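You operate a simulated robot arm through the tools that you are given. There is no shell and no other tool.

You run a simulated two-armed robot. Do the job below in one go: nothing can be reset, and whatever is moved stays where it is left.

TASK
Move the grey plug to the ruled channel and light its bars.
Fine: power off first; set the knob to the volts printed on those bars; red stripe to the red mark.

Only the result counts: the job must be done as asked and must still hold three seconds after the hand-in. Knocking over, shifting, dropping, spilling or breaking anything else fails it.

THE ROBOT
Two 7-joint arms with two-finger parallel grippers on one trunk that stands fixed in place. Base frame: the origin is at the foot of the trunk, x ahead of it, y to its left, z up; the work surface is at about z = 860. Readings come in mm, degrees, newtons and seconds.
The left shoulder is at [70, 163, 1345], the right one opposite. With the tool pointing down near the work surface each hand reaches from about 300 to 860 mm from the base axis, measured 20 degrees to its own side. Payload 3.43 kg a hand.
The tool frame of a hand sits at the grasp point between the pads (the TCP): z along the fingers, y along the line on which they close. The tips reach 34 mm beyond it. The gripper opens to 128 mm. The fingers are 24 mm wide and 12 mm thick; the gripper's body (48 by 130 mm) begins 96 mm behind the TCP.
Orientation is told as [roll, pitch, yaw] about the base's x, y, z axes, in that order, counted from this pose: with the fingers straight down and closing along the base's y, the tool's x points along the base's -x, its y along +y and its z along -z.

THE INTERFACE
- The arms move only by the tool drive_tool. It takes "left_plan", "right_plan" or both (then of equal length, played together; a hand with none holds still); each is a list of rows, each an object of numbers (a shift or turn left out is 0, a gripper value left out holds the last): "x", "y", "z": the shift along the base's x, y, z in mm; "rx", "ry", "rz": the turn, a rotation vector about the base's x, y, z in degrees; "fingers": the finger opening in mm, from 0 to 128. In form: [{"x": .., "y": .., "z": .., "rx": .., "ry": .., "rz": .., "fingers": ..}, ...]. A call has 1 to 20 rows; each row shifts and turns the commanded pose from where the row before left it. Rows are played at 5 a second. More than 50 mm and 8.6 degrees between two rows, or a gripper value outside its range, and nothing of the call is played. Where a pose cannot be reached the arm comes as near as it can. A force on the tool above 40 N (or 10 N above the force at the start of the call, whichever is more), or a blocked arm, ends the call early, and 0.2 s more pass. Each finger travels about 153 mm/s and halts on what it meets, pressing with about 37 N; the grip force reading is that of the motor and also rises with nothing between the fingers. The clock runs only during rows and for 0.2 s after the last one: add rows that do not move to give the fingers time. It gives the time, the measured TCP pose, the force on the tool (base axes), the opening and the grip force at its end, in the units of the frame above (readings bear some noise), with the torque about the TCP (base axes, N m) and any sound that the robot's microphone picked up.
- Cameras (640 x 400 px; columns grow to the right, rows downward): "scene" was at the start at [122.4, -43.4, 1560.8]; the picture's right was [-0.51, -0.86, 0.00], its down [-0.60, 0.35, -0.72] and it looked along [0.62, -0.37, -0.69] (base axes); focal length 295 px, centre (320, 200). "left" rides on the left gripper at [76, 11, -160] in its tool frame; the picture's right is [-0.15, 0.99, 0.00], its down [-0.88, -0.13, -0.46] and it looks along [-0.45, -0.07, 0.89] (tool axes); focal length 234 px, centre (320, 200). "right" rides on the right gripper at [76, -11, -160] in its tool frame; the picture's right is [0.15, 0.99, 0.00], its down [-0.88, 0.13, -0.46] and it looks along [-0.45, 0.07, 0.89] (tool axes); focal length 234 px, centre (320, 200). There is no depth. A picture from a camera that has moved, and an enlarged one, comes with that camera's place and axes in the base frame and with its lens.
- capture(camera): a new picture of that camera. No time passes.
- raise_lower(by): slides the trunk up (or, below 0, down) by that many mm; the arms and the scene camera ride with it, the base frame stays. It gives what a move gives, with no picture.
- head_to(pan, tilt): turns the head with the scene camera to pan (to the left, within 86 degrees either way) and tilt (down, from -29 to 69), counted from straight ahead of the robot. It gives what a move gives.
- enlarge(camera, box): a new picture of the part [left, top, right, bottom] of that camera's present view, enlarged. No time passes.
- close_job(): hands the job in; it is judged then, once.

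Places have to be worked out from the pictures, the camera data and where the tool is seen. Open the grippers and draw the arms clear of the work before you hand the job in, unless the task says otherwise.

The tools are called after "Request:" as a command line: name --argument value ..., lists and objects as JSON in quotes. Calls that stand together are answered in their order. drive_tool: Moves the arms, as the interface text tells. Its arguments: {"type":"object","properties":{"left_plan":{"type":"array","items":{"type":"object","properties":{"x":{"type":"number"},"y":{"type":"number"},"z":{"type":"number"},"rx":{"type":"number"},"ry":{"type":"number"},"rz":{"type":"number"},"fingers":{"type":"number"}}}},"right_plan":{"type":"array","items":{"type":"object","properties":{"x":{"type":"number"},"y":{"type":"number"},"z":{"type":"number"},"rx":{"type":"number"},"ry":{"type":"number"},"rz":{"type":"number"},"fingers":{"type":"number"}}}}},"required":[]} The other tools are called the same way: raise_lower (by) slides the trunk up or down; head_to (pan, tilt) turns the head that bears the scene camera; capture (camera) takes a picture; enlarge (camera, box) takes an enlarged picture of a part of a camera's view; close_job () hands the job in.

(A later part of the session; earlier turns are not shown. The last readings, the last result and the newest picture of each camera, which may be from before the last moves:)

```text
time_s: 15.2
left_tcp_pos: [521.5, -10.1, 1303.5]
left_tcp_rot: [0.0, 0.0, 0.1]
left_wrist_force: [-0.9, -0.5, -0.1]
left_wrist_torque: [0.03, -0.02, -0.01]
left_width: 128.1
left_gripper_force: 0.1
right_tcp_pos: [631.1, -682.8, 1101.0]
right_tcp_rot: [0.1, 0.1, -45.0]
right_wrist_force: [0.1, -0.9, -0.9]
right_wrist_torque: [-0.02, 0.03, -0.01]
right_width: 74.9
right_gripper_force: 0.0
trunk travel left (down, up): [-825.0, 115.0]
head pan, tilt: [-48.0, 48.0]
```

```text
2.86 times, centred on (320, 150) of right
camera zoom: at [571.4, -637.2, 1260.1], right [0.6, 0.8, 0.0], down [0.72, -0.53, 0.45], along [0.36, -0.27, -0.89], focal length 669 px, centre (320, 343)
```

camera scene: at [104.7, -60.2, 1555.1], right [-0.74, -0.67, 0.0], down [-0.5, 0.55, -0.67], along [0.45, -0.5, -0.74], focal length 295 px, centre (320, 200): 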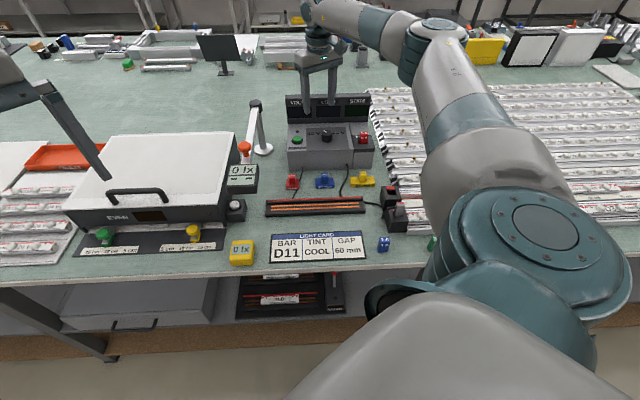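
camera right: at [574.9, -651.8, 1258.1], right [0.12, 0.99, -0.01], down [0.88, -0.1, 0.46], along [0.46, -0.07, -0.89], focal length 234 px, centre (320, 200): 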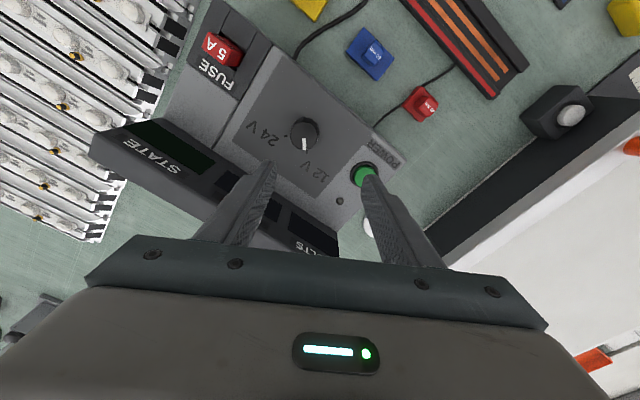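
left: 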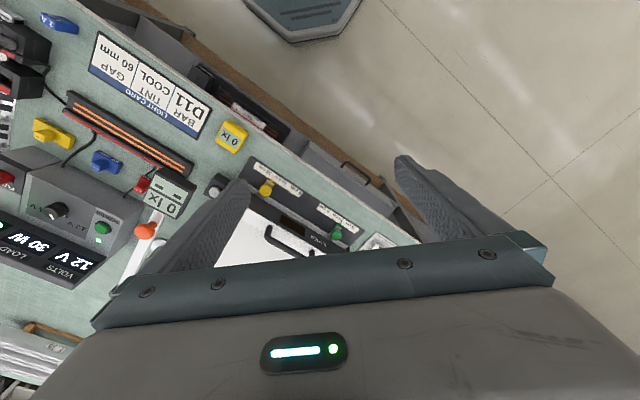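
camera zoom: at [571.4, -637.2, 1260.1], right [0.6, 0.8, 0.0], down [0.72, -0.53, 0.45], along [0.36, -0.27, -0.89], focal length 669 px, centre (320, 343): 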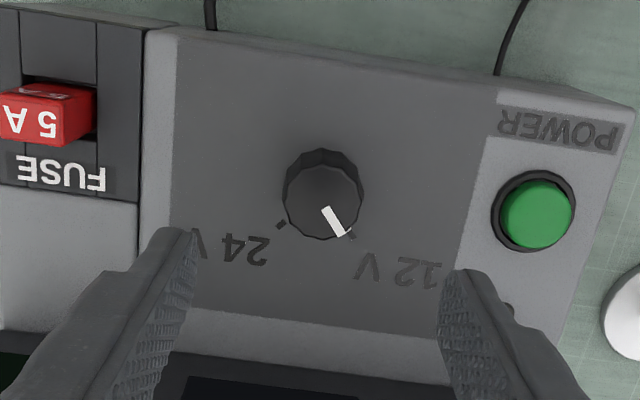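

I can see the two tick marks now: the knob's axis is near (634.6, -682.5) and the turn needed is about 80° clockwise. I'll test the turn range high above the knob first.

Request:
drive_tool --right_plan '[{"x": 1.6, "y": 0.6, "rz": -8}, {"rz": -8}, {"rz": -8}, {"rz": -8}, {"rz": -8}, {"rz": -8}, {"rz": -8}, {"rz": -8}, {"rz": -8}, {"rz": -8}, {"rz": -8}, {}]'

Request:
capture --camera "right"

Request:
capture --camera "scene"

```text
time_s: 17.8
left_tcp_pos: [522.5, -10.9, 1303.9]
left_tcp_rot: [0.0, -0.1, 0.0]
left_wrist_force: [0.4, 0.1, 0.0]
left_wrist_torque: [0.01, -0.04, 0.02]
left_width: 128.1
left_gripper_force: 0.1
right_tcp_pos: [634.0, -682.6, 1099.5]
right_tcp_rot: [-0.1, 0.1, -133.0]
right_wrist_force: [1.0, 0.7, -0.9]
right_wrist_torque: [0.02, -0.01, 0.01]
right_width: 75.1
right_gripper_force: 0.1
trunk travel left (down, up): [-825.0, 115.0]
head pan, tilt: [-48.0, 48.0]
```

```text
taken
camera right: at [677.9, -619.1, 1259.8], right [0.82, -0.57, 0.0], down [-0.51, -0.73, 0.45], along [-0.26, -0.37, -0.89], focal length 234 px, centre (320, 200)
```

right: 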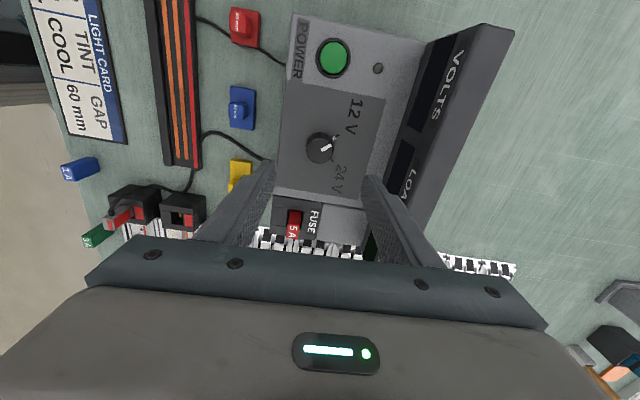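

```text
taken
camera scene: at [104.5, -60.1, 1555.2], right [-0.74, -0.67, 0.0], down [-0.5, 0.55, -0.67], along [0.45, -0.5, -0.74], focal length 295 px, centre (320, 200)
```

scene: 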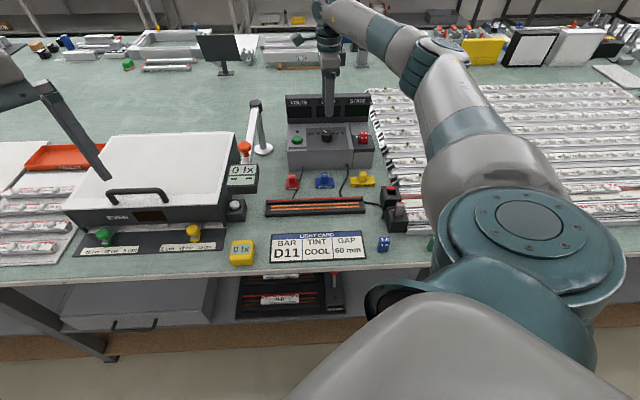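

Turning to -133° works. From this different angle I'll check the knob's centre once more.

Request:
enlarge --camera "right" --box '[260, 100, 400, 200]'

Request:
enlarge --camera "right" --box '[70, 160, 230, 260]'

```text
4.00 times, centred on (330, 150) of right
camera zoom: at [677.9, -619.1, 1259.8], right [0.82, -0.57, 0.0], down [-0.51, -0.73, 0.45], along [-0.26, -0.37, -0.89], focal length 937 px, centre (280, 400)
```

zoom: 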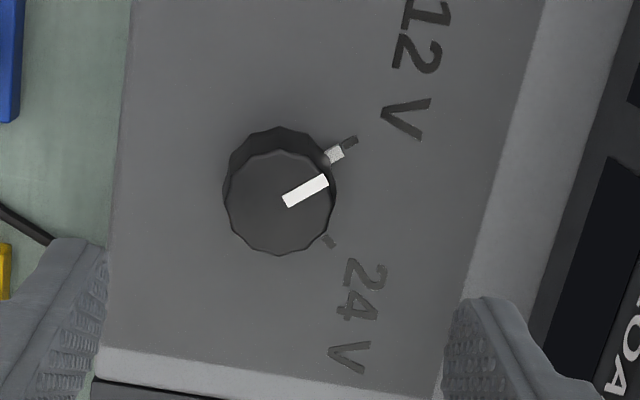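

```text
4.00 times, centred on (150, 210) of right
camera zoom: at [677.9, -619.1, 1259.8], right [0.82, -0.57, 0.0], down [-0.51, -0.73, 0.45], along [-0.26, -0.37, -0.89], focal length 937 px, centre (1000, 160)
```

zoom: 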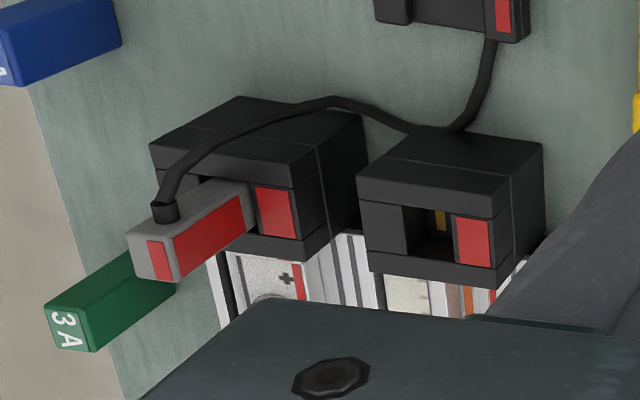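

The knob axis is confirmed at about (634, -683). I'll turn back to yaw -45, then descend to TCP z≈992 (tips at ~958, above the panel) with the fingers open around the knob.

Request:
drive_tool --right_plan '[{"rz": 8}, {"rz": 8}, {"rz": 8}, {"rz": 8}, {"rz": 8}, {"rz": 8}, {"rz": 8}, {"rz": 8}, {"rz": 8}, {"rz": 8}, {"rz": 8}, {}]'

Request:
drive_tool --right_plan '[{"z": -30}, {"z": -30}, {"z": -20}, {"z": -15}, {"z": -12}, {}]'

Request:
capture --camera "right"

Request:
enlarge --camera "scene" --box '[270, 80, 390, 170]'

```text
time_s: 20.4
left_tcp_pos: [521.6, -10.8, 1302.6]
left_tcp_rot: [0.0, -0.1, 0.0]
left_wrist_force: [1.1, -0.5, 0.3]
left_wrist_torque: [0.02, 0.0, -0.01]
left_width: 128.0
left_gripper_force: 0.1
right_tcp_pos: [633.1, -680.8, 1101.1]
right_tcp_rot: [0.1, 0.1, -44.8]
right_wrist_force: [0.5, -0.2, 0.4]
right_wrist_torque: [-0.04, 0.01, 0.01]
right_width: 75.0
right_gripper_force: 0.1
trunk travel left (down, up): [-825.0, 115.0]
head pan, tilt: [-48.0, 48.0]
```

```text
time_s: 21.8
left_tcp_pos: [521.7, -9.8, 1303.5]
left_tcp_rot: [0.0, 0.0, 0.0]
left_wrist_force: [0.5, -0.3, -0.2]
left_wrist_torque: [0.01, 0.01, 0.0]
left_width: 128.0
left_gripper_force: 0.0
right_tcp_pos: [633.0, -681.7, 993.5]
right_tcp_rot: [0.0, 0.1, -44.9]
right_wrist_force: [-0.3, -0.3, -1.2]
right_wrist_torque: [-0.02, 0.01, -0.03]
right_width: 75.0
right_gripper_force: 0.0
trunk travel left (down, up): [-825.0, 115.0]
head pan, tilt: [-48.0, 48.0]
```

```text
taken
camera right: at [572.6, -635.8, 1153.2], right [0.6, 0.8, 0.0], down [0.72, -0.53, 0.45], along [0.37, -0.27, -0.89], focal length 234 px, centre (320, 200)
```

right: 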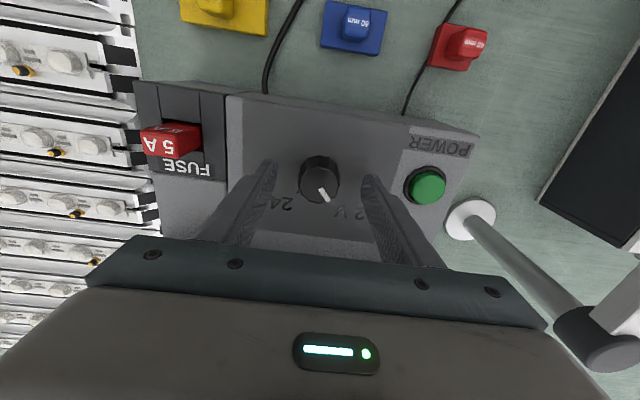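

```text
4.44 times, centred on (330, 125) of scene
camera zoom: at [104.3, -59.8, 1555.2], right [-0.74, -0.67, 0.0], down [-0.5, 0.55, -0.67], along [0.45, -0.5, -0.74], focal length 1311 px, centre (276, 533)
```

zoom: 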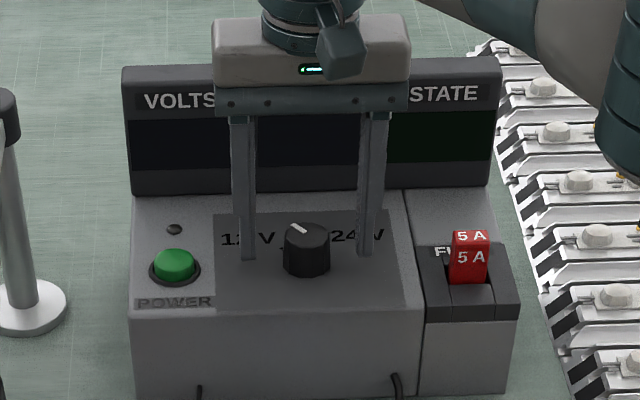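

The fingers straddle the knob evenly in u. I'll enlarge the right view to check alignment fore-aft before closing.

Request:
enlarge --camera "right" --box '[240, 120, 400, 220]'

```text
4.00 times, centred on (320, 170) of right
camera zoom: at [572.6, -635.8, 1153.2], right [0.6, 0.8, 0.0], down [0.72, -0.53, 0.45], along [0.37, -0.27, -0.89], focal length 937 px, centre (320, 320)
```

zoom: 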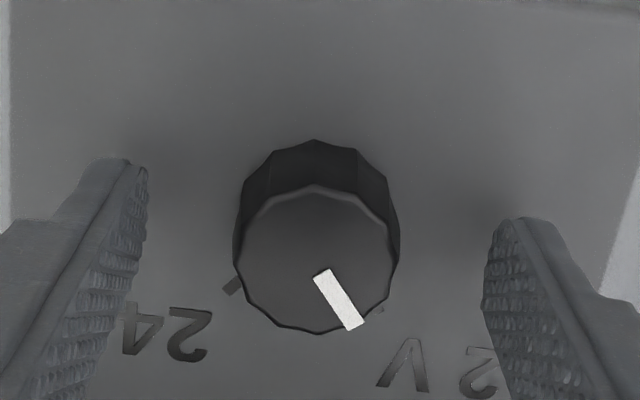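

Alignment is good within ~2 mm; I'll shift 1.5 mm outward and close on the knob.

Request:
drive_tool --right_plan '[{"x": 1, "y": -1}, {"fingers": 50}, {"fingers": 28}, {}, {}]'

Request:
enlarge --camera "right" --box '[240, 120, 400, 220]'

```text
time_s: 23.0
left_tcp_pos: [520.8, -12.4, 1302.6]
left_tcp_rot: [0.0, 0.0, 0.0]
left_wrist_force: [-0.6, 0.4, -1.3]
left_wrist_torque: [0.02, 0.01, -0.01]
left_width: 127.7
left_gripper_force: 0.1
right_tcp_pos: [633.5, -682.1, 993.6]
right_tcp_rot: [0.0, 0.0, -45.0]
right_wrist_force: [-2.8, -1.2, -0.6]
right_wrist_torque: [-0.23, 0.07, -0.02]
right_width: 34.4
right_gripper_force: 45.1
trunk travel left (down, up): [-825.0, 115.0]
head pan, tilt: [-48.0, 48.0]
```

```text
4.00 times, centred on (320, 170) of right
camera zoom: at [573.1, -637.1, 1153.1], right [0.6, 0.8, 0.0], down [0.72, -0.53, 0.45], along [0.36, -0.27, -0.89], focal length 937 px, centre (320, 320)
```

zoom: 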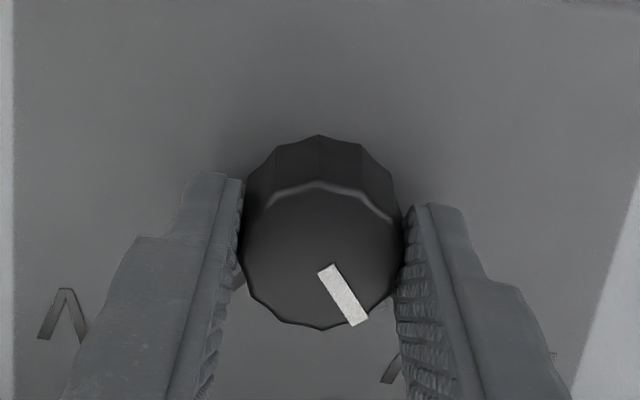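

The knob is gripped (34.4 mm). Now I'll turn clockwise (negative rz), first 40°, and check.

Request:
drive_tool --right_plan '[{"rz": -5}, {"rz": -7}, {"rz": -7}, {"rz": -7}, {"rz": -7}, {"rz": -7}, {}]'

Request:
enlarge --camera "right" --box '[240, 120, 400, 220]'

Request:
enlarge --camera "scene" --box '[270, 80, 390, 170]'

```text
time_s: 24.6
left_tcp_pos: [520.3, -11.3, 1303.9]
left_tcp_rot: [0.0, 0.1, 0.0]
left_wrist_force: [0.1, 0.5, -0.8]
left_wrist_torque: [0.01, -0.01, 0.04]
left_width: 128.0
left_gripper_force: 0.0
right_tcp_pos: [633.1, -682.8, 992.9]
right_tcp_rot: [-0.1, 0.2, -85.0]
right_wrist_force: [-12.0, 4.5, -5.2]
right_wrist_torque: [0.16, 0.36, 0.02]
right_width: 34.3
right_gripper_force: 44.8
trunk travel left (down, up): [-825.0, 115.0]
head pan, tilt: [-48.0, 48.0]
```

```text
4.00 times, centred on (320, 170) of right
camera zoom: at [616.5, -608.7, 1153.2], right [0.97, 0.23, 0.0], down [0.21, -0.87, 0.45], along [0.1, -0.44, -0.89], focal length 937 px, centre (320, 320)
```

zoom: 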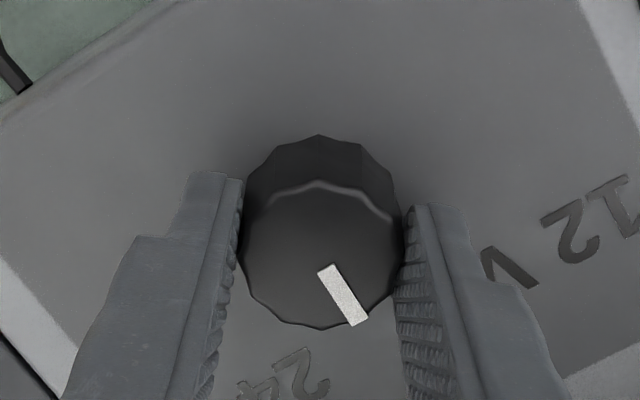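

```text
4.44 times, centred on (330, 125) of scene
camera zoom: at [103.1, -60.0, 1555.2], right [-0.74, -0.67, 0.0], down [-0.5, 0.55, -0.67], along [0.45, -0.5, -0.74], focal length 1311 px, centre (276, 533)
```

zoom: 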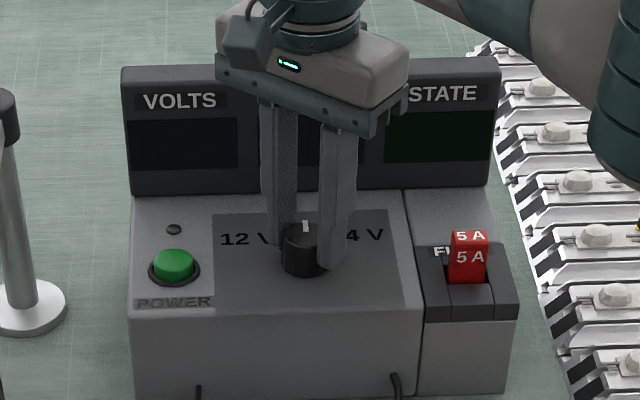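

The knob turns with the gripper (about 40° done); the side force of 12 N suggests the tool should shift ~1 mm toward -x. I'll relieve that and turn another 36°.

Request:
drive_tool --right_plan '[{"x": -1, "y": 0.4}, {"rz": -6}, {"rz": -6}, {"rz": -6}, {"rz": -6}, {"rz": -6}, {"rz": -6}, {}]'

Request:
enlarge --camera "right" --box '[240, 120, 400, 220]'

Request:
enlarge --camera "scene" --box '[270, 80, 390, 170]'

```text
time_s: 26.4
left_tcp_pos: [519.6, -9.7, 1302.5]
left_tcp_rot: [0.0, -0.1, 0.0]
left_wrist_force: [0.4, -0.4, 0.5]
left_wrist_torque: [0.02, -0.02, -0.01]
left_width: 128.1
left_gripper_force: 0.0
right_tcp_pos: [633.2, -682.5, 995.3]
right_tcp_rot: [-0.1, 0.0, -121.0]
right_wrist_force: [-13.7, 6.5, -5.6]
right_wrist_torque: [0.57, 0.37, 0.0]
right_width: 34.4
right_gripper_force: 45.3
trunk travel left (down, up): [-825.0, 115.0]
head pan, tilt: [-48.0, 48.0]
```

```text
4.00 times, centred on (320, 170) of right
camera zoom: at [663.0, -612.3, 1153.2], right [0.92, -0.38, 0.0], down [-0.34, -0.82, 0.45], along [-0.18, -0.42, -0.89], focal length 937 px, centre (320, 320)
```

zoom: 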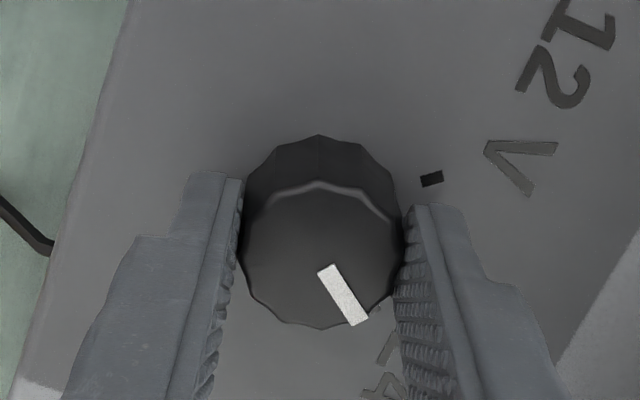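

```text
4.44 times, centred on (330, 125) of scene
camera zoom: at [102.8, -59.8, 1555.3], right [-0.74, -0.67, 0.0], down [-0.5, 0.55, -0.67], along [0.45, -0.5, -0.74], focal length 1311 px, centre (276, 533)
```

zoom: 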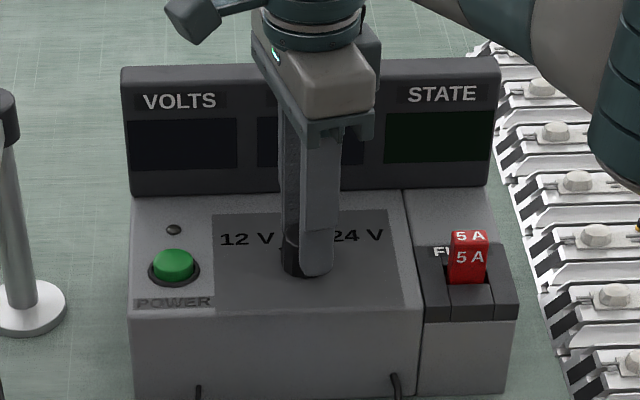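

About 76° turned so far. I'll add 4° more, then open the fingers and compare the pointer to the 24 V tick.

Request:
drive_tool --right_plan '[{"rz": -4}, {}, {"fingers": 70}, {}, {}]'

Request:
enlarge --camera "right" --box '[240, 120, 400, 220]'

Request:
enlarge --camera "scene" --box '[270, 80, 390, 170]'

```text
time_s: 27.6
left_tcp_pos: [520.5, -10.0, 1302.2]
left_tcp_rot: [0.1, 0.0, 0.0]
left_wrist_force: [0.4, -0.8, -0.1]
left_wrist_torque: [0.01, 0.05, 0.02]
left_width: 128.1
left_gripper_force: 0.0
right_tcp_pos: [634.4, -683.0, 993.1]
right_tcp_rot: [0.0, 0.1, -125.1]
right_wrist_force: [-0.3, 0.2, -0.1]
right_wrist_torque: [0.01, 0.0, 0.03]
right_width: 70.1
right_gripper_force: 0.1
trunk travel left (down, up): [-825.0, 115.0]
head pan, tilt: [-48.0, 48.0]
```

```text
4.00 times, centred on (320, 170) of right
camera zoom: at [669.7, -614.5, 1152.7], right [0.89, -0.45, 0.0], down [-0.4, -0.8, 0.45], along [-0.2, -0.41, -0.89], focal length 937 px, centre (320, 320)
```

zoom: 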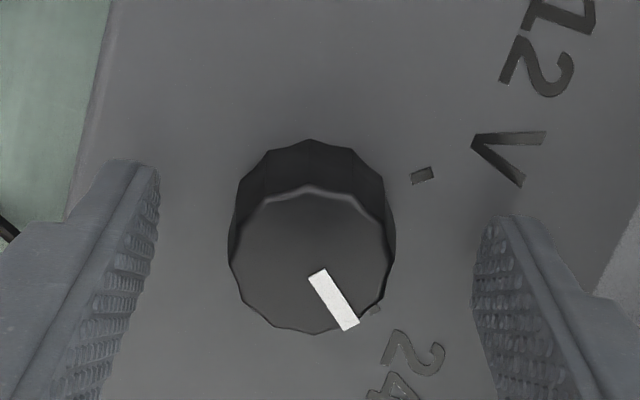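

```text
4.44 times, centred on (330, 125) of scene
camera zoom: at [104.8, -60.1, 1555.2], right [-0.74, -0.67, 0.0], down [-0.5, 0.55, -0.67], along [0.45, -0.5, -0.74], focal length 1311 px, centre (276, 533)
```

zoom: 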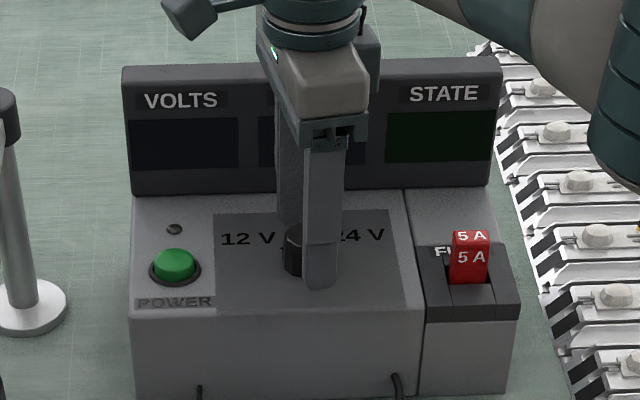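

The pointer now stands at the 24 V tick just as it stood at the 12 V tick before. I'll rise straight up and look at the knob from above.

Request:
drive_tool --right_plan '[{"z": 25}, {"z": 35}, {"z": 45}, {}]'

Request:
enlarge --camera "right" --box '[260, 100, 400, 200]'

Request:
enlarge --camera "scene" --box '[285, 115, 345, 155]'

```text
time_s: 28.6
left_tcp_pos: [521.7, -11.9, 1303.8]
left_tcp_rot: [0.1, -0.1, 0.0]
left_wrist_force: [-0.3, 0.6, -0.3]
left_wrist_torque: [0.01, 0.01, 0.0]
left_width: 128.1
left_gripper_force: 0.0
right_tcp_pos: [633.4, -681.0, 1100.3]
right_tcp_rot: [0.0, 0.1, -125.1]
right_wrist_force: [-0.7, -0.3, 0.7]
right_wrist_torque: [0.01, 0.01, -0.01]
right_width: 70.2
right_gripper_force: 0.1
trunk travel left (down, up): [-825.0, 115.0]
head pan, tilt: [-48.0, 48.0]
```

```text
4.00 times, centred on (330, 150) of right
camera zoom: at [668.8, -612.4, 1260.2], right [0.89, -0.45, 0.0], down [-0.4, -0.8, 0.45], along [-0.2, -0.41, -0.89], focal length 937 px, centre (280, 400)
```

zoom: 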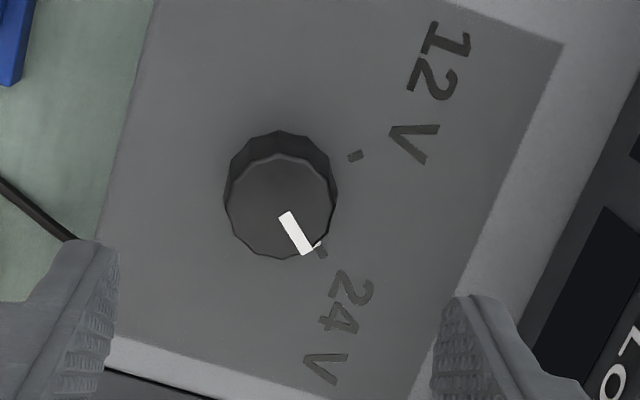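

```text
10.00 times, centred on (315, 135) of scene
camera zoom: at [104.7, -60.4, 1555.1], right [-0.74, -0.67, 0.0], down [-0.5, 0.55, -0.67], along [0.45, -0.5, -0.74], focal length 2950 px, centre (370, 850)
```

zoom: 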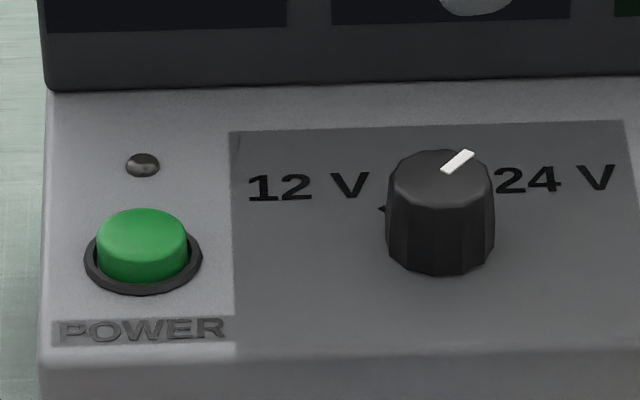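

The knob now points at 24 V and the power supply has not moved. Next, the plug: I'll move over it at height with yaw -135, so that the fingers close fore-aft (away from the cable), and look.

Request:
drive_tool --right_plan '[{"z": 30}, {"x": -40, "y": 9, "rz": -3.3}, {"x": -42, "y": 10, "rz": -3.3}, {"x": -42, "y": 10, "rz": -3.3}, {"x": -42, "y": 10}, {"x": -42, "y": 10}, {"x": -42, "y": 10}, {"x": -42, "y": 9}, {"x": -41, "y": 9}, {}]'

Request:
capture --camera "right"

Request:
capture --camera "scene"

```text
time_s: 30.8
left_tcp_pos: [521.8, -10.8, 1302.3]
left_tcp_rot: [0.0, -0.1, 0.1]
left_wrist_force: [0.0, 0.0, 0.0]
left_wrist_torque: [0.01, 0.03, 0.01]
left_width: 128.1
left_gripper_force: 0.1
right_tcp_pos: [302.6, -606.5, 1129.1]
right_tcp_rot: [-0.1, 0.1, -134.8]
right_wrist_force: [-0.4, -0.6, -0.1]
right_wrist_torque: [0.03, 0.01, -0.01]
right_width: 70.1
right_gripper_force: 0.1
trunk travel left (down, up): [-825.0, 115.0]
head pan, tilt: [-48.0, 48.0]
```

```text
taken
camera right: at [348.1, -544.7, 1287.8], right [0.8, -0.59, 0.0], down [-0.53, -0.72, 0.45], along [-0.27, -0.36, -0.89], focal length 234 px, centre (320, 200)
```

right: 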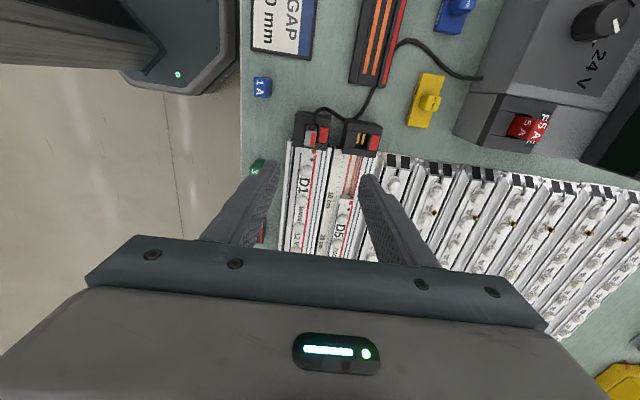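

```text
taken
camera scene: at [105.6, -60.6, 1555.1], right [-0.74, -0.67, 0.0], down [-0.5, 0.55, -0.67], along [0.45, -0.5, -0.74], focal length 295 px, centre (320, 200)
```

scene: 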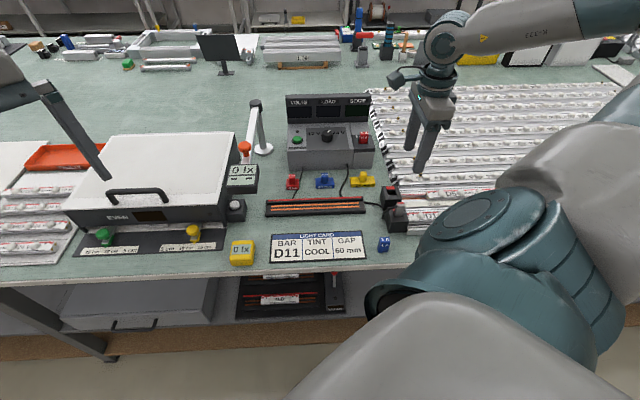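

Reached. Now I'll enlarge the sockets and plug from this viewpoint for precise measurement.

Request:
enlarge --camera "right" --box '[285, 95, 395, 165]'

Request:
enlarge --camera "right" --box '[290, 105, 345, 155]'

Request:
enlarge --camera "scene" --box '[370, 140, 460, 240]'

```text
5.71 times, centred on (340, 130) of right
camera zoom: at [348.1, -544.7, 1287.8], right [0.8, -0.59, 0.0], down [-0.53, -0.72, 0.45], along [-0.27, -0.36, -0.89], focal length 1338 px, centre (206, 600)
```

zoom: 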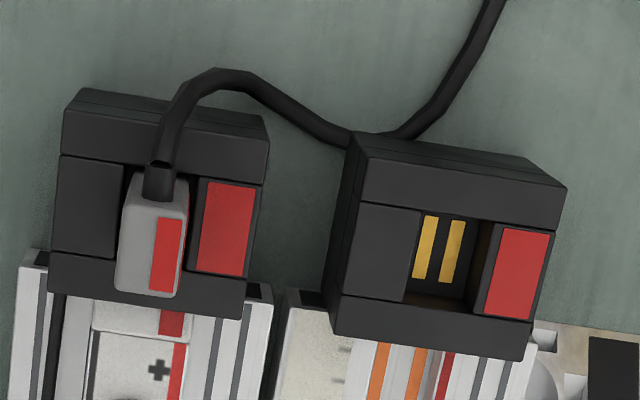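

```text
8.00 times, centred on (318, 130) of right
camera zoom: at [348.1, -544.7, 1287.8], right [0.8, -0.59, 0.0], down [-0.53, -0.72, 0.45], along [-0.27, -0.36, -0.89], focal length 1873 px, centre (340, 760)
```

zoom: 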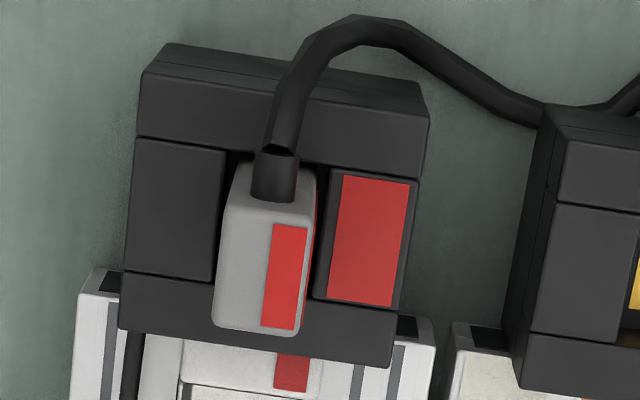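

```text
4.00 times, centred on (415, 190) of scene
camera zoom: at [105.6, -60.6, 1555.1], right [-0.74, -0.67, 0.0], down [-0.5, 0.55, -0.67], along [0.45, -0.5, -0.74], focal length 1180 px, centre (-60, 240)
```

zoom: 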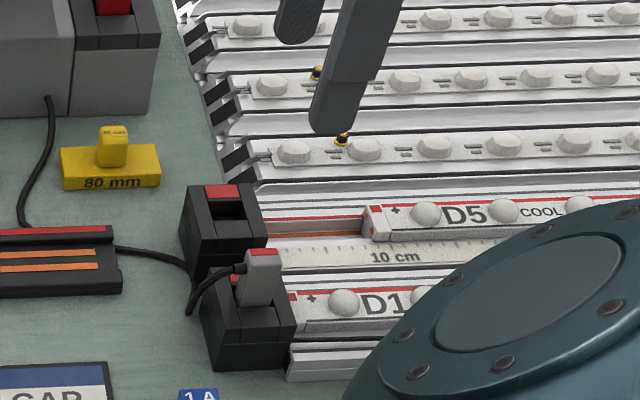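

The plug measures about 22×15 mm and stands at about (293.5, -596), top z≈956; the ruled socket's hole is at about (352.5, -655.5), i.e. a shift of (+59.4, -59.3) with no turn. I'll centre over the plug with fingers at 50 mm and come down part-way to check.

Request:
drive_tool --right_plan '[{"x": -9, "y": 10.4, "rz": -0.2, "fingers": 50}, {"z": -35}, {"z": -35}, {"z": -30}, {}]'

Request:
enlarge --camera "right" --box '[260, 110, 380, 210]'

Request:
enlarge --camera "scene" --box '[360, 120, 480, 240]'

```text
time_s: 32.0
left_tcp_pos: [521.1, -11.3, 1302.7]
left_tcp_rot: [0.0, 0.1, 0.0]
left_wrist_force: [-0.3, -0.2, 0.2]
left_wrist_torque: [-0.01, 0.0, 0.01]
left_width: 128.1
left_gripper_force: 0.1
right_tcp_pos: [290.6, -596.7, 1029.0]
right_tcp_rot: [0.0, 0.1, -135.0]
right_wrist_force: [-0.1, 0.8, 0.6]
right_wrist_torque: [0.04, 0.0, -0.01]
right_width: 49.8
right_gripper_force: 0.1
trunk travel left (down, up): [-825.0, 115.0]
head pan, tilt: [-48.0, 48.0]
```

```text
4.00 times, centred on (320, 160) of right
camera zoom: at [337.0, -533.9, 1189.0], right [0.8, -0.6, 0.0], down [-0.53, -0.71, 0.45], along [-0.27, -0.36, -0.89], focal length 937 px, centre (320, 360)
```

zoom: 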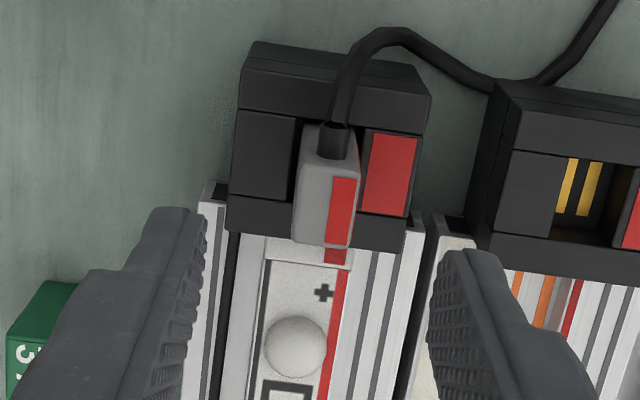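

```text
3.33 times, centred on (420, 180) of scene
camera zoom: at [104.4, -60.0, 1555.2], right [-0.74, -0.67, 0.0], down [-0.5, 0.55, -0.67], along [0.45, -0.5, -0.74], focal length 983 px, centre (-13, 267)
```

zoom: 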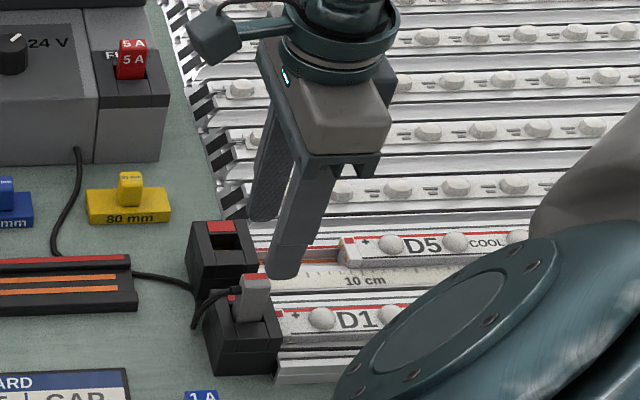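

Small correction needed: about +3 mm in x. I'll apply it and descend so the tips stop just above the socket's top.

Request:
drive_tool --right_plan '[{"x": 3, "y": 0.3}, {"z": -25}, {"z": -25}, {"z": -15}, {"z": -7}, {}]'

Request:
enlarge --camera "right" --box '[260, 110, 380, 210]'

Request:
enlarge --camera "scene" --box '[360, 150, 460, 240]'

```text
time_s: 33.4
left_tcp_pos: [521.7, -10.8, 1303.4]
left_tcp_rot: [0.0, 0.0, 0.0]
left_wrist_force: [0.0, 0.0, 0.3]
left_wrist_torque: [0.0, 0.01, 0.01]
left_width: 128.1
left_gripper_force: 0.1
right_tcp_pos: [293.8, -595.0, 954.7]
right_tcp_rot: [0.1, 0.0, -135.1]
right_wrist_force: [0.2, -0.5, 0.2]
right_wrist_torque: [-0.05, -0.03, -0.03]
right_width: 49.9
right_gripper_force: 0.0
trunk travel left (down, up): [-825.0, 115.0]
head pan, tilt: [-48.0, 48.0]
```

```text
4.00 times, centred on (320, 160) of right
camera zoom: at [341.1, -532.9, 1115.7], right [0.8, -0.6, 0.0], down [-0.53, -0.71, 0.45], along [-0.27, -0.36, -0.89], focal length 937 px, centre (320, 360)
```

zoom: 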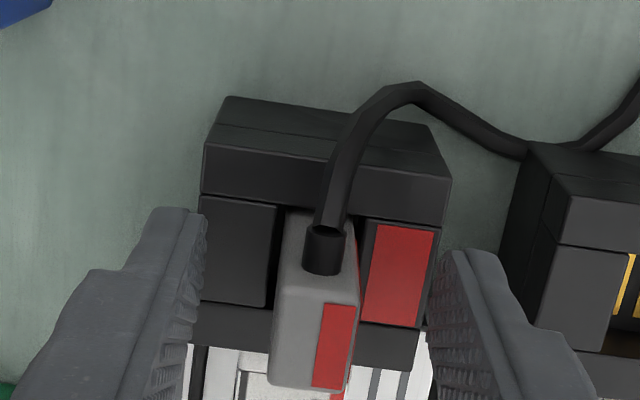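

```text
4.44 times, centred on (410, 195) of scene
camera zoom: at [104.4, -60.1, 1555.2], right [-0.74, -0.67, 0.0], down [-0.5, 0.55, -0.67], along [0.45, -0.5, -0.74], focal length 1311 px, centre (-80, 222)
```

zoom: 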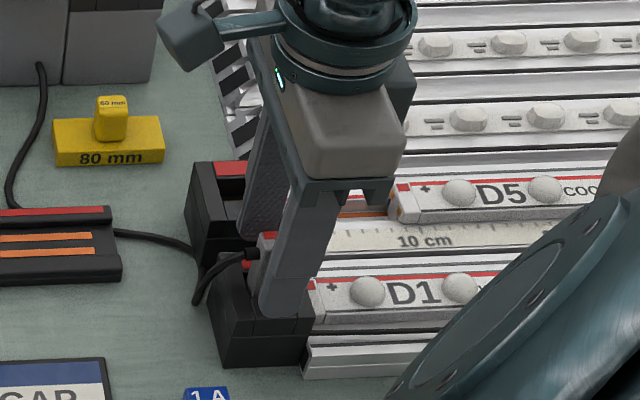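

The fingers straddle the plug evenly (tips just above the socket). Closing now.

Request:
drive_tool --right_plan '[{"fingers": 25}, {"fingers": 8}, {}, {}]'

Request:
enlarge --camera "right" --box '[260, 110, 380, 210]'

```text
time_s: 34.4
left_tcp_pos: [521.9, -11.5, 1303.1]
left_tcp_rot: [0.0, -0.1, -0.1]
left_wrist_force: [-0.4, -0.4, 0.4]
left_wrist_torque: [0.0, -0.01, -0.01]
left_width: 128.0
left_gripper_force: 0.0
right_tcp_pos: [294.3, -593.9, 956.0]
right_tcp_rot: [0.0, 0.1, -135.1]
right_wrist_force: [0.0, 0.4, 0.2]
right_wrist_torque: [-0.01, 0.02, 0.02]
right_width: 14.7
right_gripper_force: 36.8
trunk travel left (down, up): [-825.0, 115.0]
head pan, tilt: [-48.0, 48.0]
```

```text
4.00 times, centred on (320, 160) of right
camera zoom: at [341.2, -532.9, 1115.8], right [0.8, -0.6, 0.0], down [-0.53, -0.71, 0.45], along [-0.27, -0.36, -0.89], focal length 937 px, centre (320, 360)
```

zoom: 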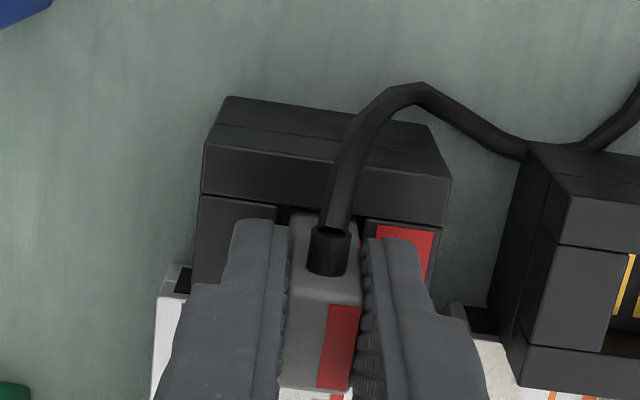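

Plug gripped at 14.7 mm with no side load. I'll pull straight up slowly.

Request:
drive_tool --right_plan '[{"z": 4}, {"z": 5}, {"z": 6}, {"z": 8}, {"z": 8}, {}]'

Request:
enlarge --camera "right" --box '[260, 90, 400, 210]'

Request:
enlarge --camera "scene" --box '[360, 150, 460, 240]'

```text
time_s: 35.8
left_tcp_pos: [522.0, -11.6, 1302.7]
left_tcp_rot: [0.0, 0.0, 0.1]
left_wrist_force: [0.2, -0.3, -0.3]
left_wrist_torque: [-0.03, 0.0, 0.02]
left_width: 128.2
left_gripper_force: 0.1
right_tcp_pos: [293.9, -595.6, 988.3]
right_tcp_rot: [-0.1, 0.0, -135.0]
right_wrist_force: [-0.3, 0.3, -0.6]
right_wrist_torque: [-0.01, 0.03, 0.0]
right_width: 14.7
right_gripper_force: 37.4
trunk travel left (down, up): [-825.0, 115.0]
head pan, tilt: [-48.0, 48.0]
```

```text
3.33 times, centred on (330, 150) of right
camera zoom: at [340.9, -533.6, 1147.6], right [0.8, -0.6, 0.0], down [-0.53, -0.72, 0.45], along [-0.27, -0.36, -0.89], focal length 781 px, centre (287, 367)
```

zoom: 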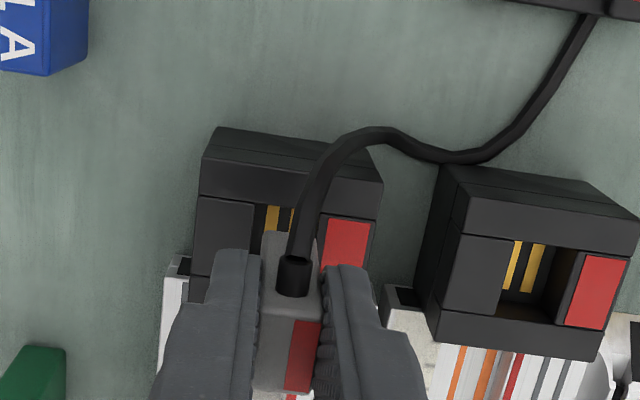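

```text
4.44 times, centred on (410, 195) of scene
camera zoom: at [104.5, -60.3, 1555.2], right [-0.74, -0.67, 0.0], down [-0.5, 0.55, -0.67], along [0.45, -0.5, -0.74], focal length 1311 px, centre (-80, 222)
```

zoom: 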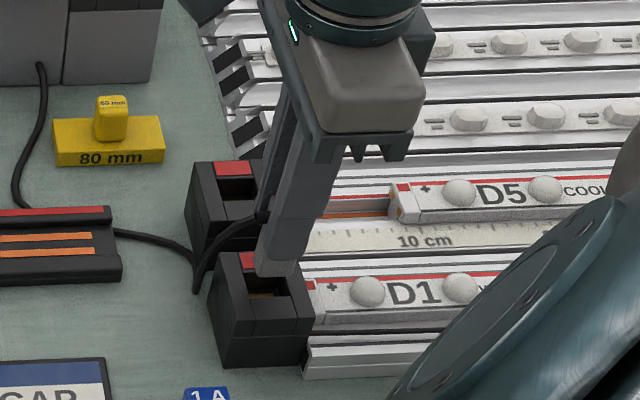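

The plug comes out easily and the first socket's contacts are visible. I'll lift another 30 mm and check the plug is clear.

Request:
drive_tool --right_plan '[{"z": 10}, {"z": 10}, {"z": 10}, {}]'

Request:
enlarge --camera "right" --box '[260, 90, 400, 210]'

Request:
enlarge --camera "scene" --box '[360, 150, 460, 240]'

```text
time_s: 36.8
left_tcp_pos: [521.3, -10.9, 1303.2]
left_tcp_rot: [0.0, 0.0, 0.0]
left_wrist_force: [-0.5, -0.5, 0.3]
left_wrist_torque: [0.03, 0.04, 0.0]
left_width: 128.0
left_gripper_force: 0.0
right_tcp_pos: [295.4, -596.3, 1018.3]
right_tcp_rot: [0.0, 0.1, -135.1]
right_wrist_force: [-0.4, -0.2, -1.0]
right_wrist_torque: [0.0, -0.02, 0.0]
right_width: 14.8
right_gripper_force: 36.8
trunk travel left (down, up): [-825.0, 115.0]
head pan, tilt: [-48.0, 48.0]
```

```text
3.33 times, centred on (330, 150) of right
camera zoom: at [341.8, -533.7, 1177.5], right [0.8, -0.6, 0.0], down [-0.53, -0.71, 0.45], along [-0.27, -0.36, -0.89], focal length 781 px, centre (287, 367)
```

zoom: 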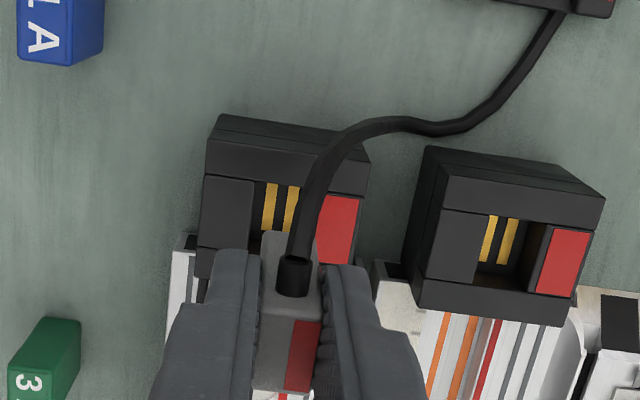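

```text
4.44 times, centred on (410, 195) of scene
camera zoom: at [104.5, -60.1, 1555.2], right [-0.74, -0.67, 0.0], down [-0.5, 0.55, -0.67], along [0.45, -0.5, -0.74], focal length 1311 px, centre (-80, 222)
```

zoom: 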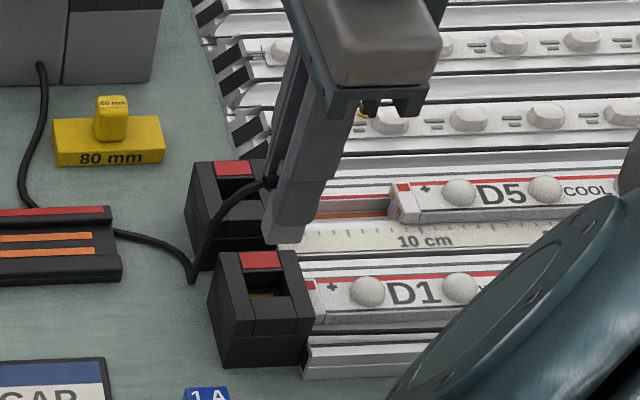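

The plug is clear. This view (plug straight above its old socket) is a good reference: after the shift the ruled socket should appear at the same pixels. I'll save a tighter reference, then translate by (+59.4, -59.1).

Request:
enlarge --camera "right" --box '[295, 110, 355, 160]'

Request:
drive_tool --right_plan '[{"x": 14.85, "y": -14.8}, {"x": 14.85, "y": -14.8}, {"x": 14.85, "y": -14.8}, {"x": 14.85, "y": -14.7}, {}, {}]'

Request:
enlarge --camera "right" --box '[295, 110, 355, 160]'

Request:
enlarge --camera "right" --box '[260, 90, 400, 210]'

Request:
enlarge --camera "scene" --box '[360, 130, 460, 240]'

```text
8.00 times, centred on (325, 135) of right
camera zoom: at [341.8, -533.7, 1177.5], right [0.8, -0.6, 0.0], down [-0.53, -0.71, 0.45], along [-0.27, -0.36, -0.89], focal length 1873 px, centre (280, 720)
```

zoom: 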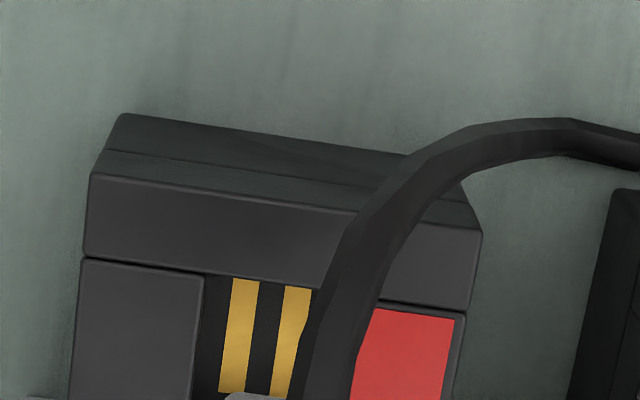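

```text
time_s: 38.2
left_tcp_pos: [520.9, -10.8, 1302.4]
left_tcp_rot: [0.0, 0.1, 0.0]
left_wrist_force: [0.3, -1.1, -0.4]
left_wrist_torque: [0.01, 0.02, -0.03]
left_width: 128.1
left_gripper_force: 0.0
right_tcp_pos: [355.6, -655.1, 1017.3]
right_tcp_rot: [0.0, 0.1, -135.1]
right_wrist_force: [0.6, 0.7, -0.7]
right_wrist_torque: [0.01, 0.0, 0.03]
right_width: 14.9
right_gripper_force: 36.7
trunk travel left (down, up): [-825.0, 115.0]
head pan, tilt: [-48.0, 48.0]
```

```text
8.00 times, centred on (325, 135) of right
camera zoom: at [400.8, -593.5, 1176.9], right [0.8, -0.6, 0.0], down [-0.53, -0.71, 0.45], along [-0.27, -0.36, -0.89], focal length 1873 px, centre (280, 720)
```

zoom: 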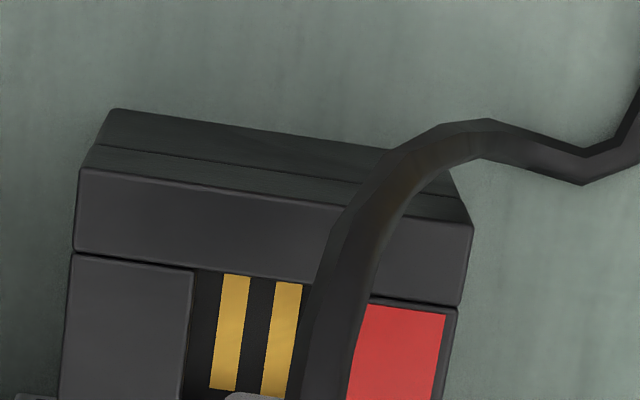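

```text
3.33 times, centred on (330, 150) of right
camera zoom: at [400.8, -593.5, 1176.9], right [0.8, -0.6, 0.0], down [-0.53, -0.71, 0.45], along [-0.27, -0.36, -0.89], focal length 781 px, centre (287, 367)
```

zoom: 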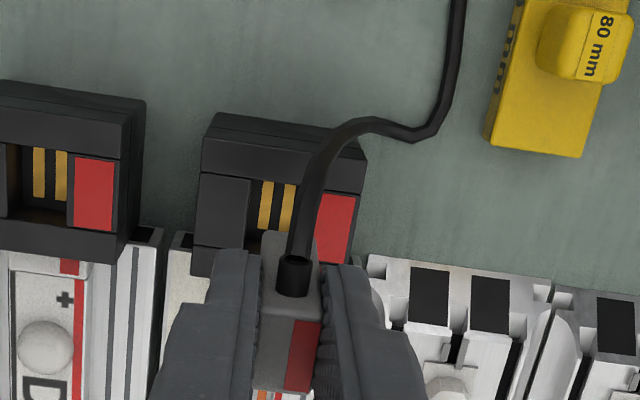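

```text
3.64 times, centred on (410, 185) of scene
camera zoom: at [104.3, -59.9, 1555.2], right [-0.74, -0.67, 0.0], down [-0.5, 0.55, -0.67], along [0.45, -0.5, -0.74], focal length 1073 px, centre (-7, 254)
```

zoom: 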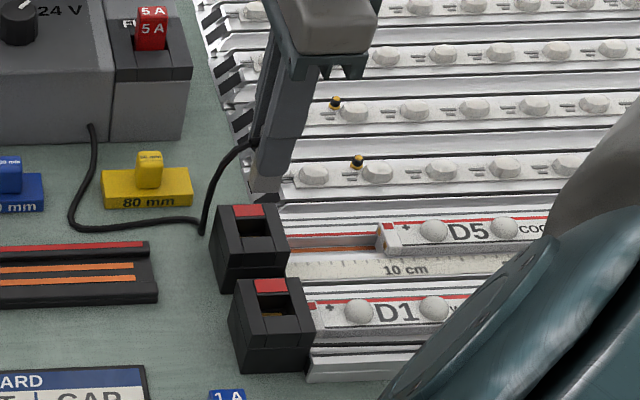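

Compared with the reference, the socket appears about 9 px left and 5 px up, i.e. the plug is ~1.3 mm too far out and 0.5 mm off along the channel. I'll correct by (-0.6, +1.3) and compare again.

Request:
drive_tool --right_plan '[{"x": -0.6, "y": 1.3}, {}, {}]'

Request:
enlarge --camera "right" --box '[295, 110, 355, 160]'

```text
time_s: 39.0
left_tcp_pos: [521.1, -11.7, 1303.6]
left_tcp_rot: [0.0, 0.0, 0.1]
left_wrist_force: [-1.4, -0.7, 0.1]
left_wrist_torque: [-0.02, -0.02, -0.04]
left_width: 128.1
left_gripper_force: 0.1
right_tcp_pos: [354.1, -653.3, 1018.2]
right_tcp_rot: [0.0, 0.0, -135.1]
right_wrist_force: [-0.7, 0.0, 0.1]
right_wrist_torque: [-0.02, 0.01, 0.04]
right_width: 14.8
right_gripper_force: 37.5
trunk travel left (down, up): [-825.0, 115.0]
head pan, tilt: [-48.0, 48.0]
```

```text
8.00 times, centred on (325, 135) of right
camera zoom: at [400.2, -591.8, 1176.6], right [0.8, -0.6, 0.0], down [-0.53, -0.71, 0.45], along [-0.27, -0.36, -0.89], focal length 1873 px, centre (280, 720)
```

zoom: 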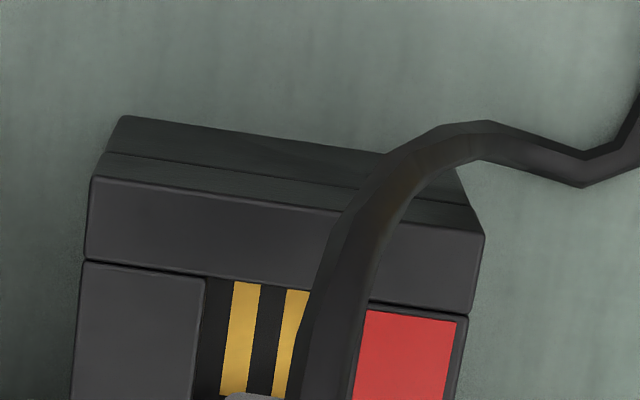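

Now aligned within ~0.4 mm. I'll lower the plug, first to just above the hole, and check.

Request:
drive_tool --right_plan '[{"y": -0.4, "z": -10}, {"z": -10}, {"z": -8}, {}, {}]'

Request:
enlarge --camera "right" --box '[260, 90, 400, 210]'

Request:
enlarge --camera "scene" --box '[370, 150, 450, 230]'

```text
time_s: 40.2
left_tcp_pos: [521.8, -11.3, 1304.2]
left_tcp_rot: [0.0, 0.0, 0.0]
left_wrist_force: [-0.8, 0.1, 0.0]
left_wrist_torque: [-0.01, -0.02, 0.01]
left_width: 128.0
left_gripper_force: 0.1
right_tcp_pos: [354.5, -654.2, 990.4]
right_tcp_rot: [0.0, 0.0, -135.1]
right_wrist_force: [0.1, 0.6, 0.6]
right_wrist_torque: [0.0, -0.01, -0.03]
right_width: 15.0
right_gripper_force: 37.1
trunk travel left (down, up): [-825.0, 115.0]
head pan, tilt: [-48.0, 48.0]
```

```text
3.33 times, centred on (330, 150) of right
camera zoom: at [399.6, -592.1, 1149.3], right [0.8, -0.6, 0.0], down [-0.53, -0.71, 0.45], along [-0.27, -0.36, -0.89], focal length 781 px, centre (287, 367)
```

zoom: 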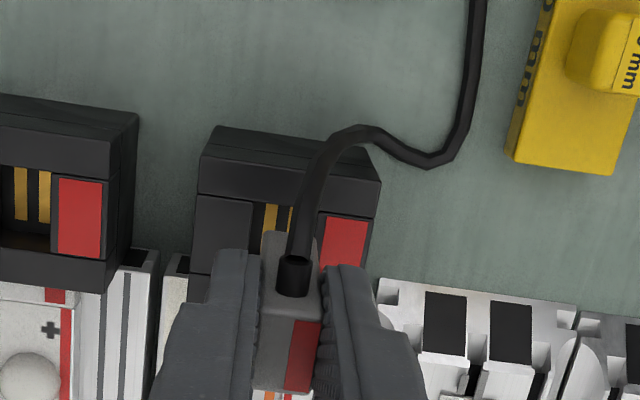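

```text
5.00 times, centred on (410, 190) of scene
camera zoom: at [104.5, -60.2, 1555.2], right [-0.74, -0.67, 0.0], down [-0.5, 0.55, -0.67], along [0.45, -0.5, -0.74], focal length 1475 px, centre (-130, 250)
```

zoom: 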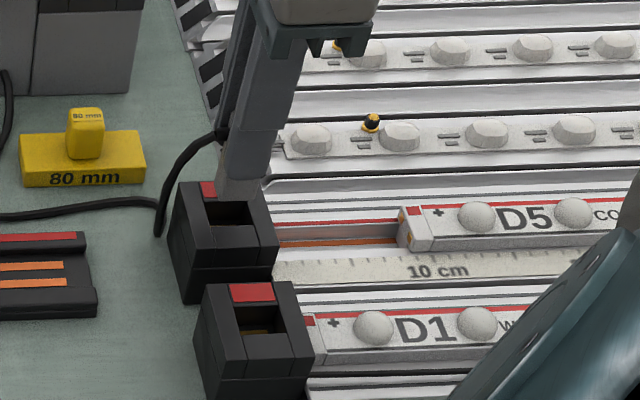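

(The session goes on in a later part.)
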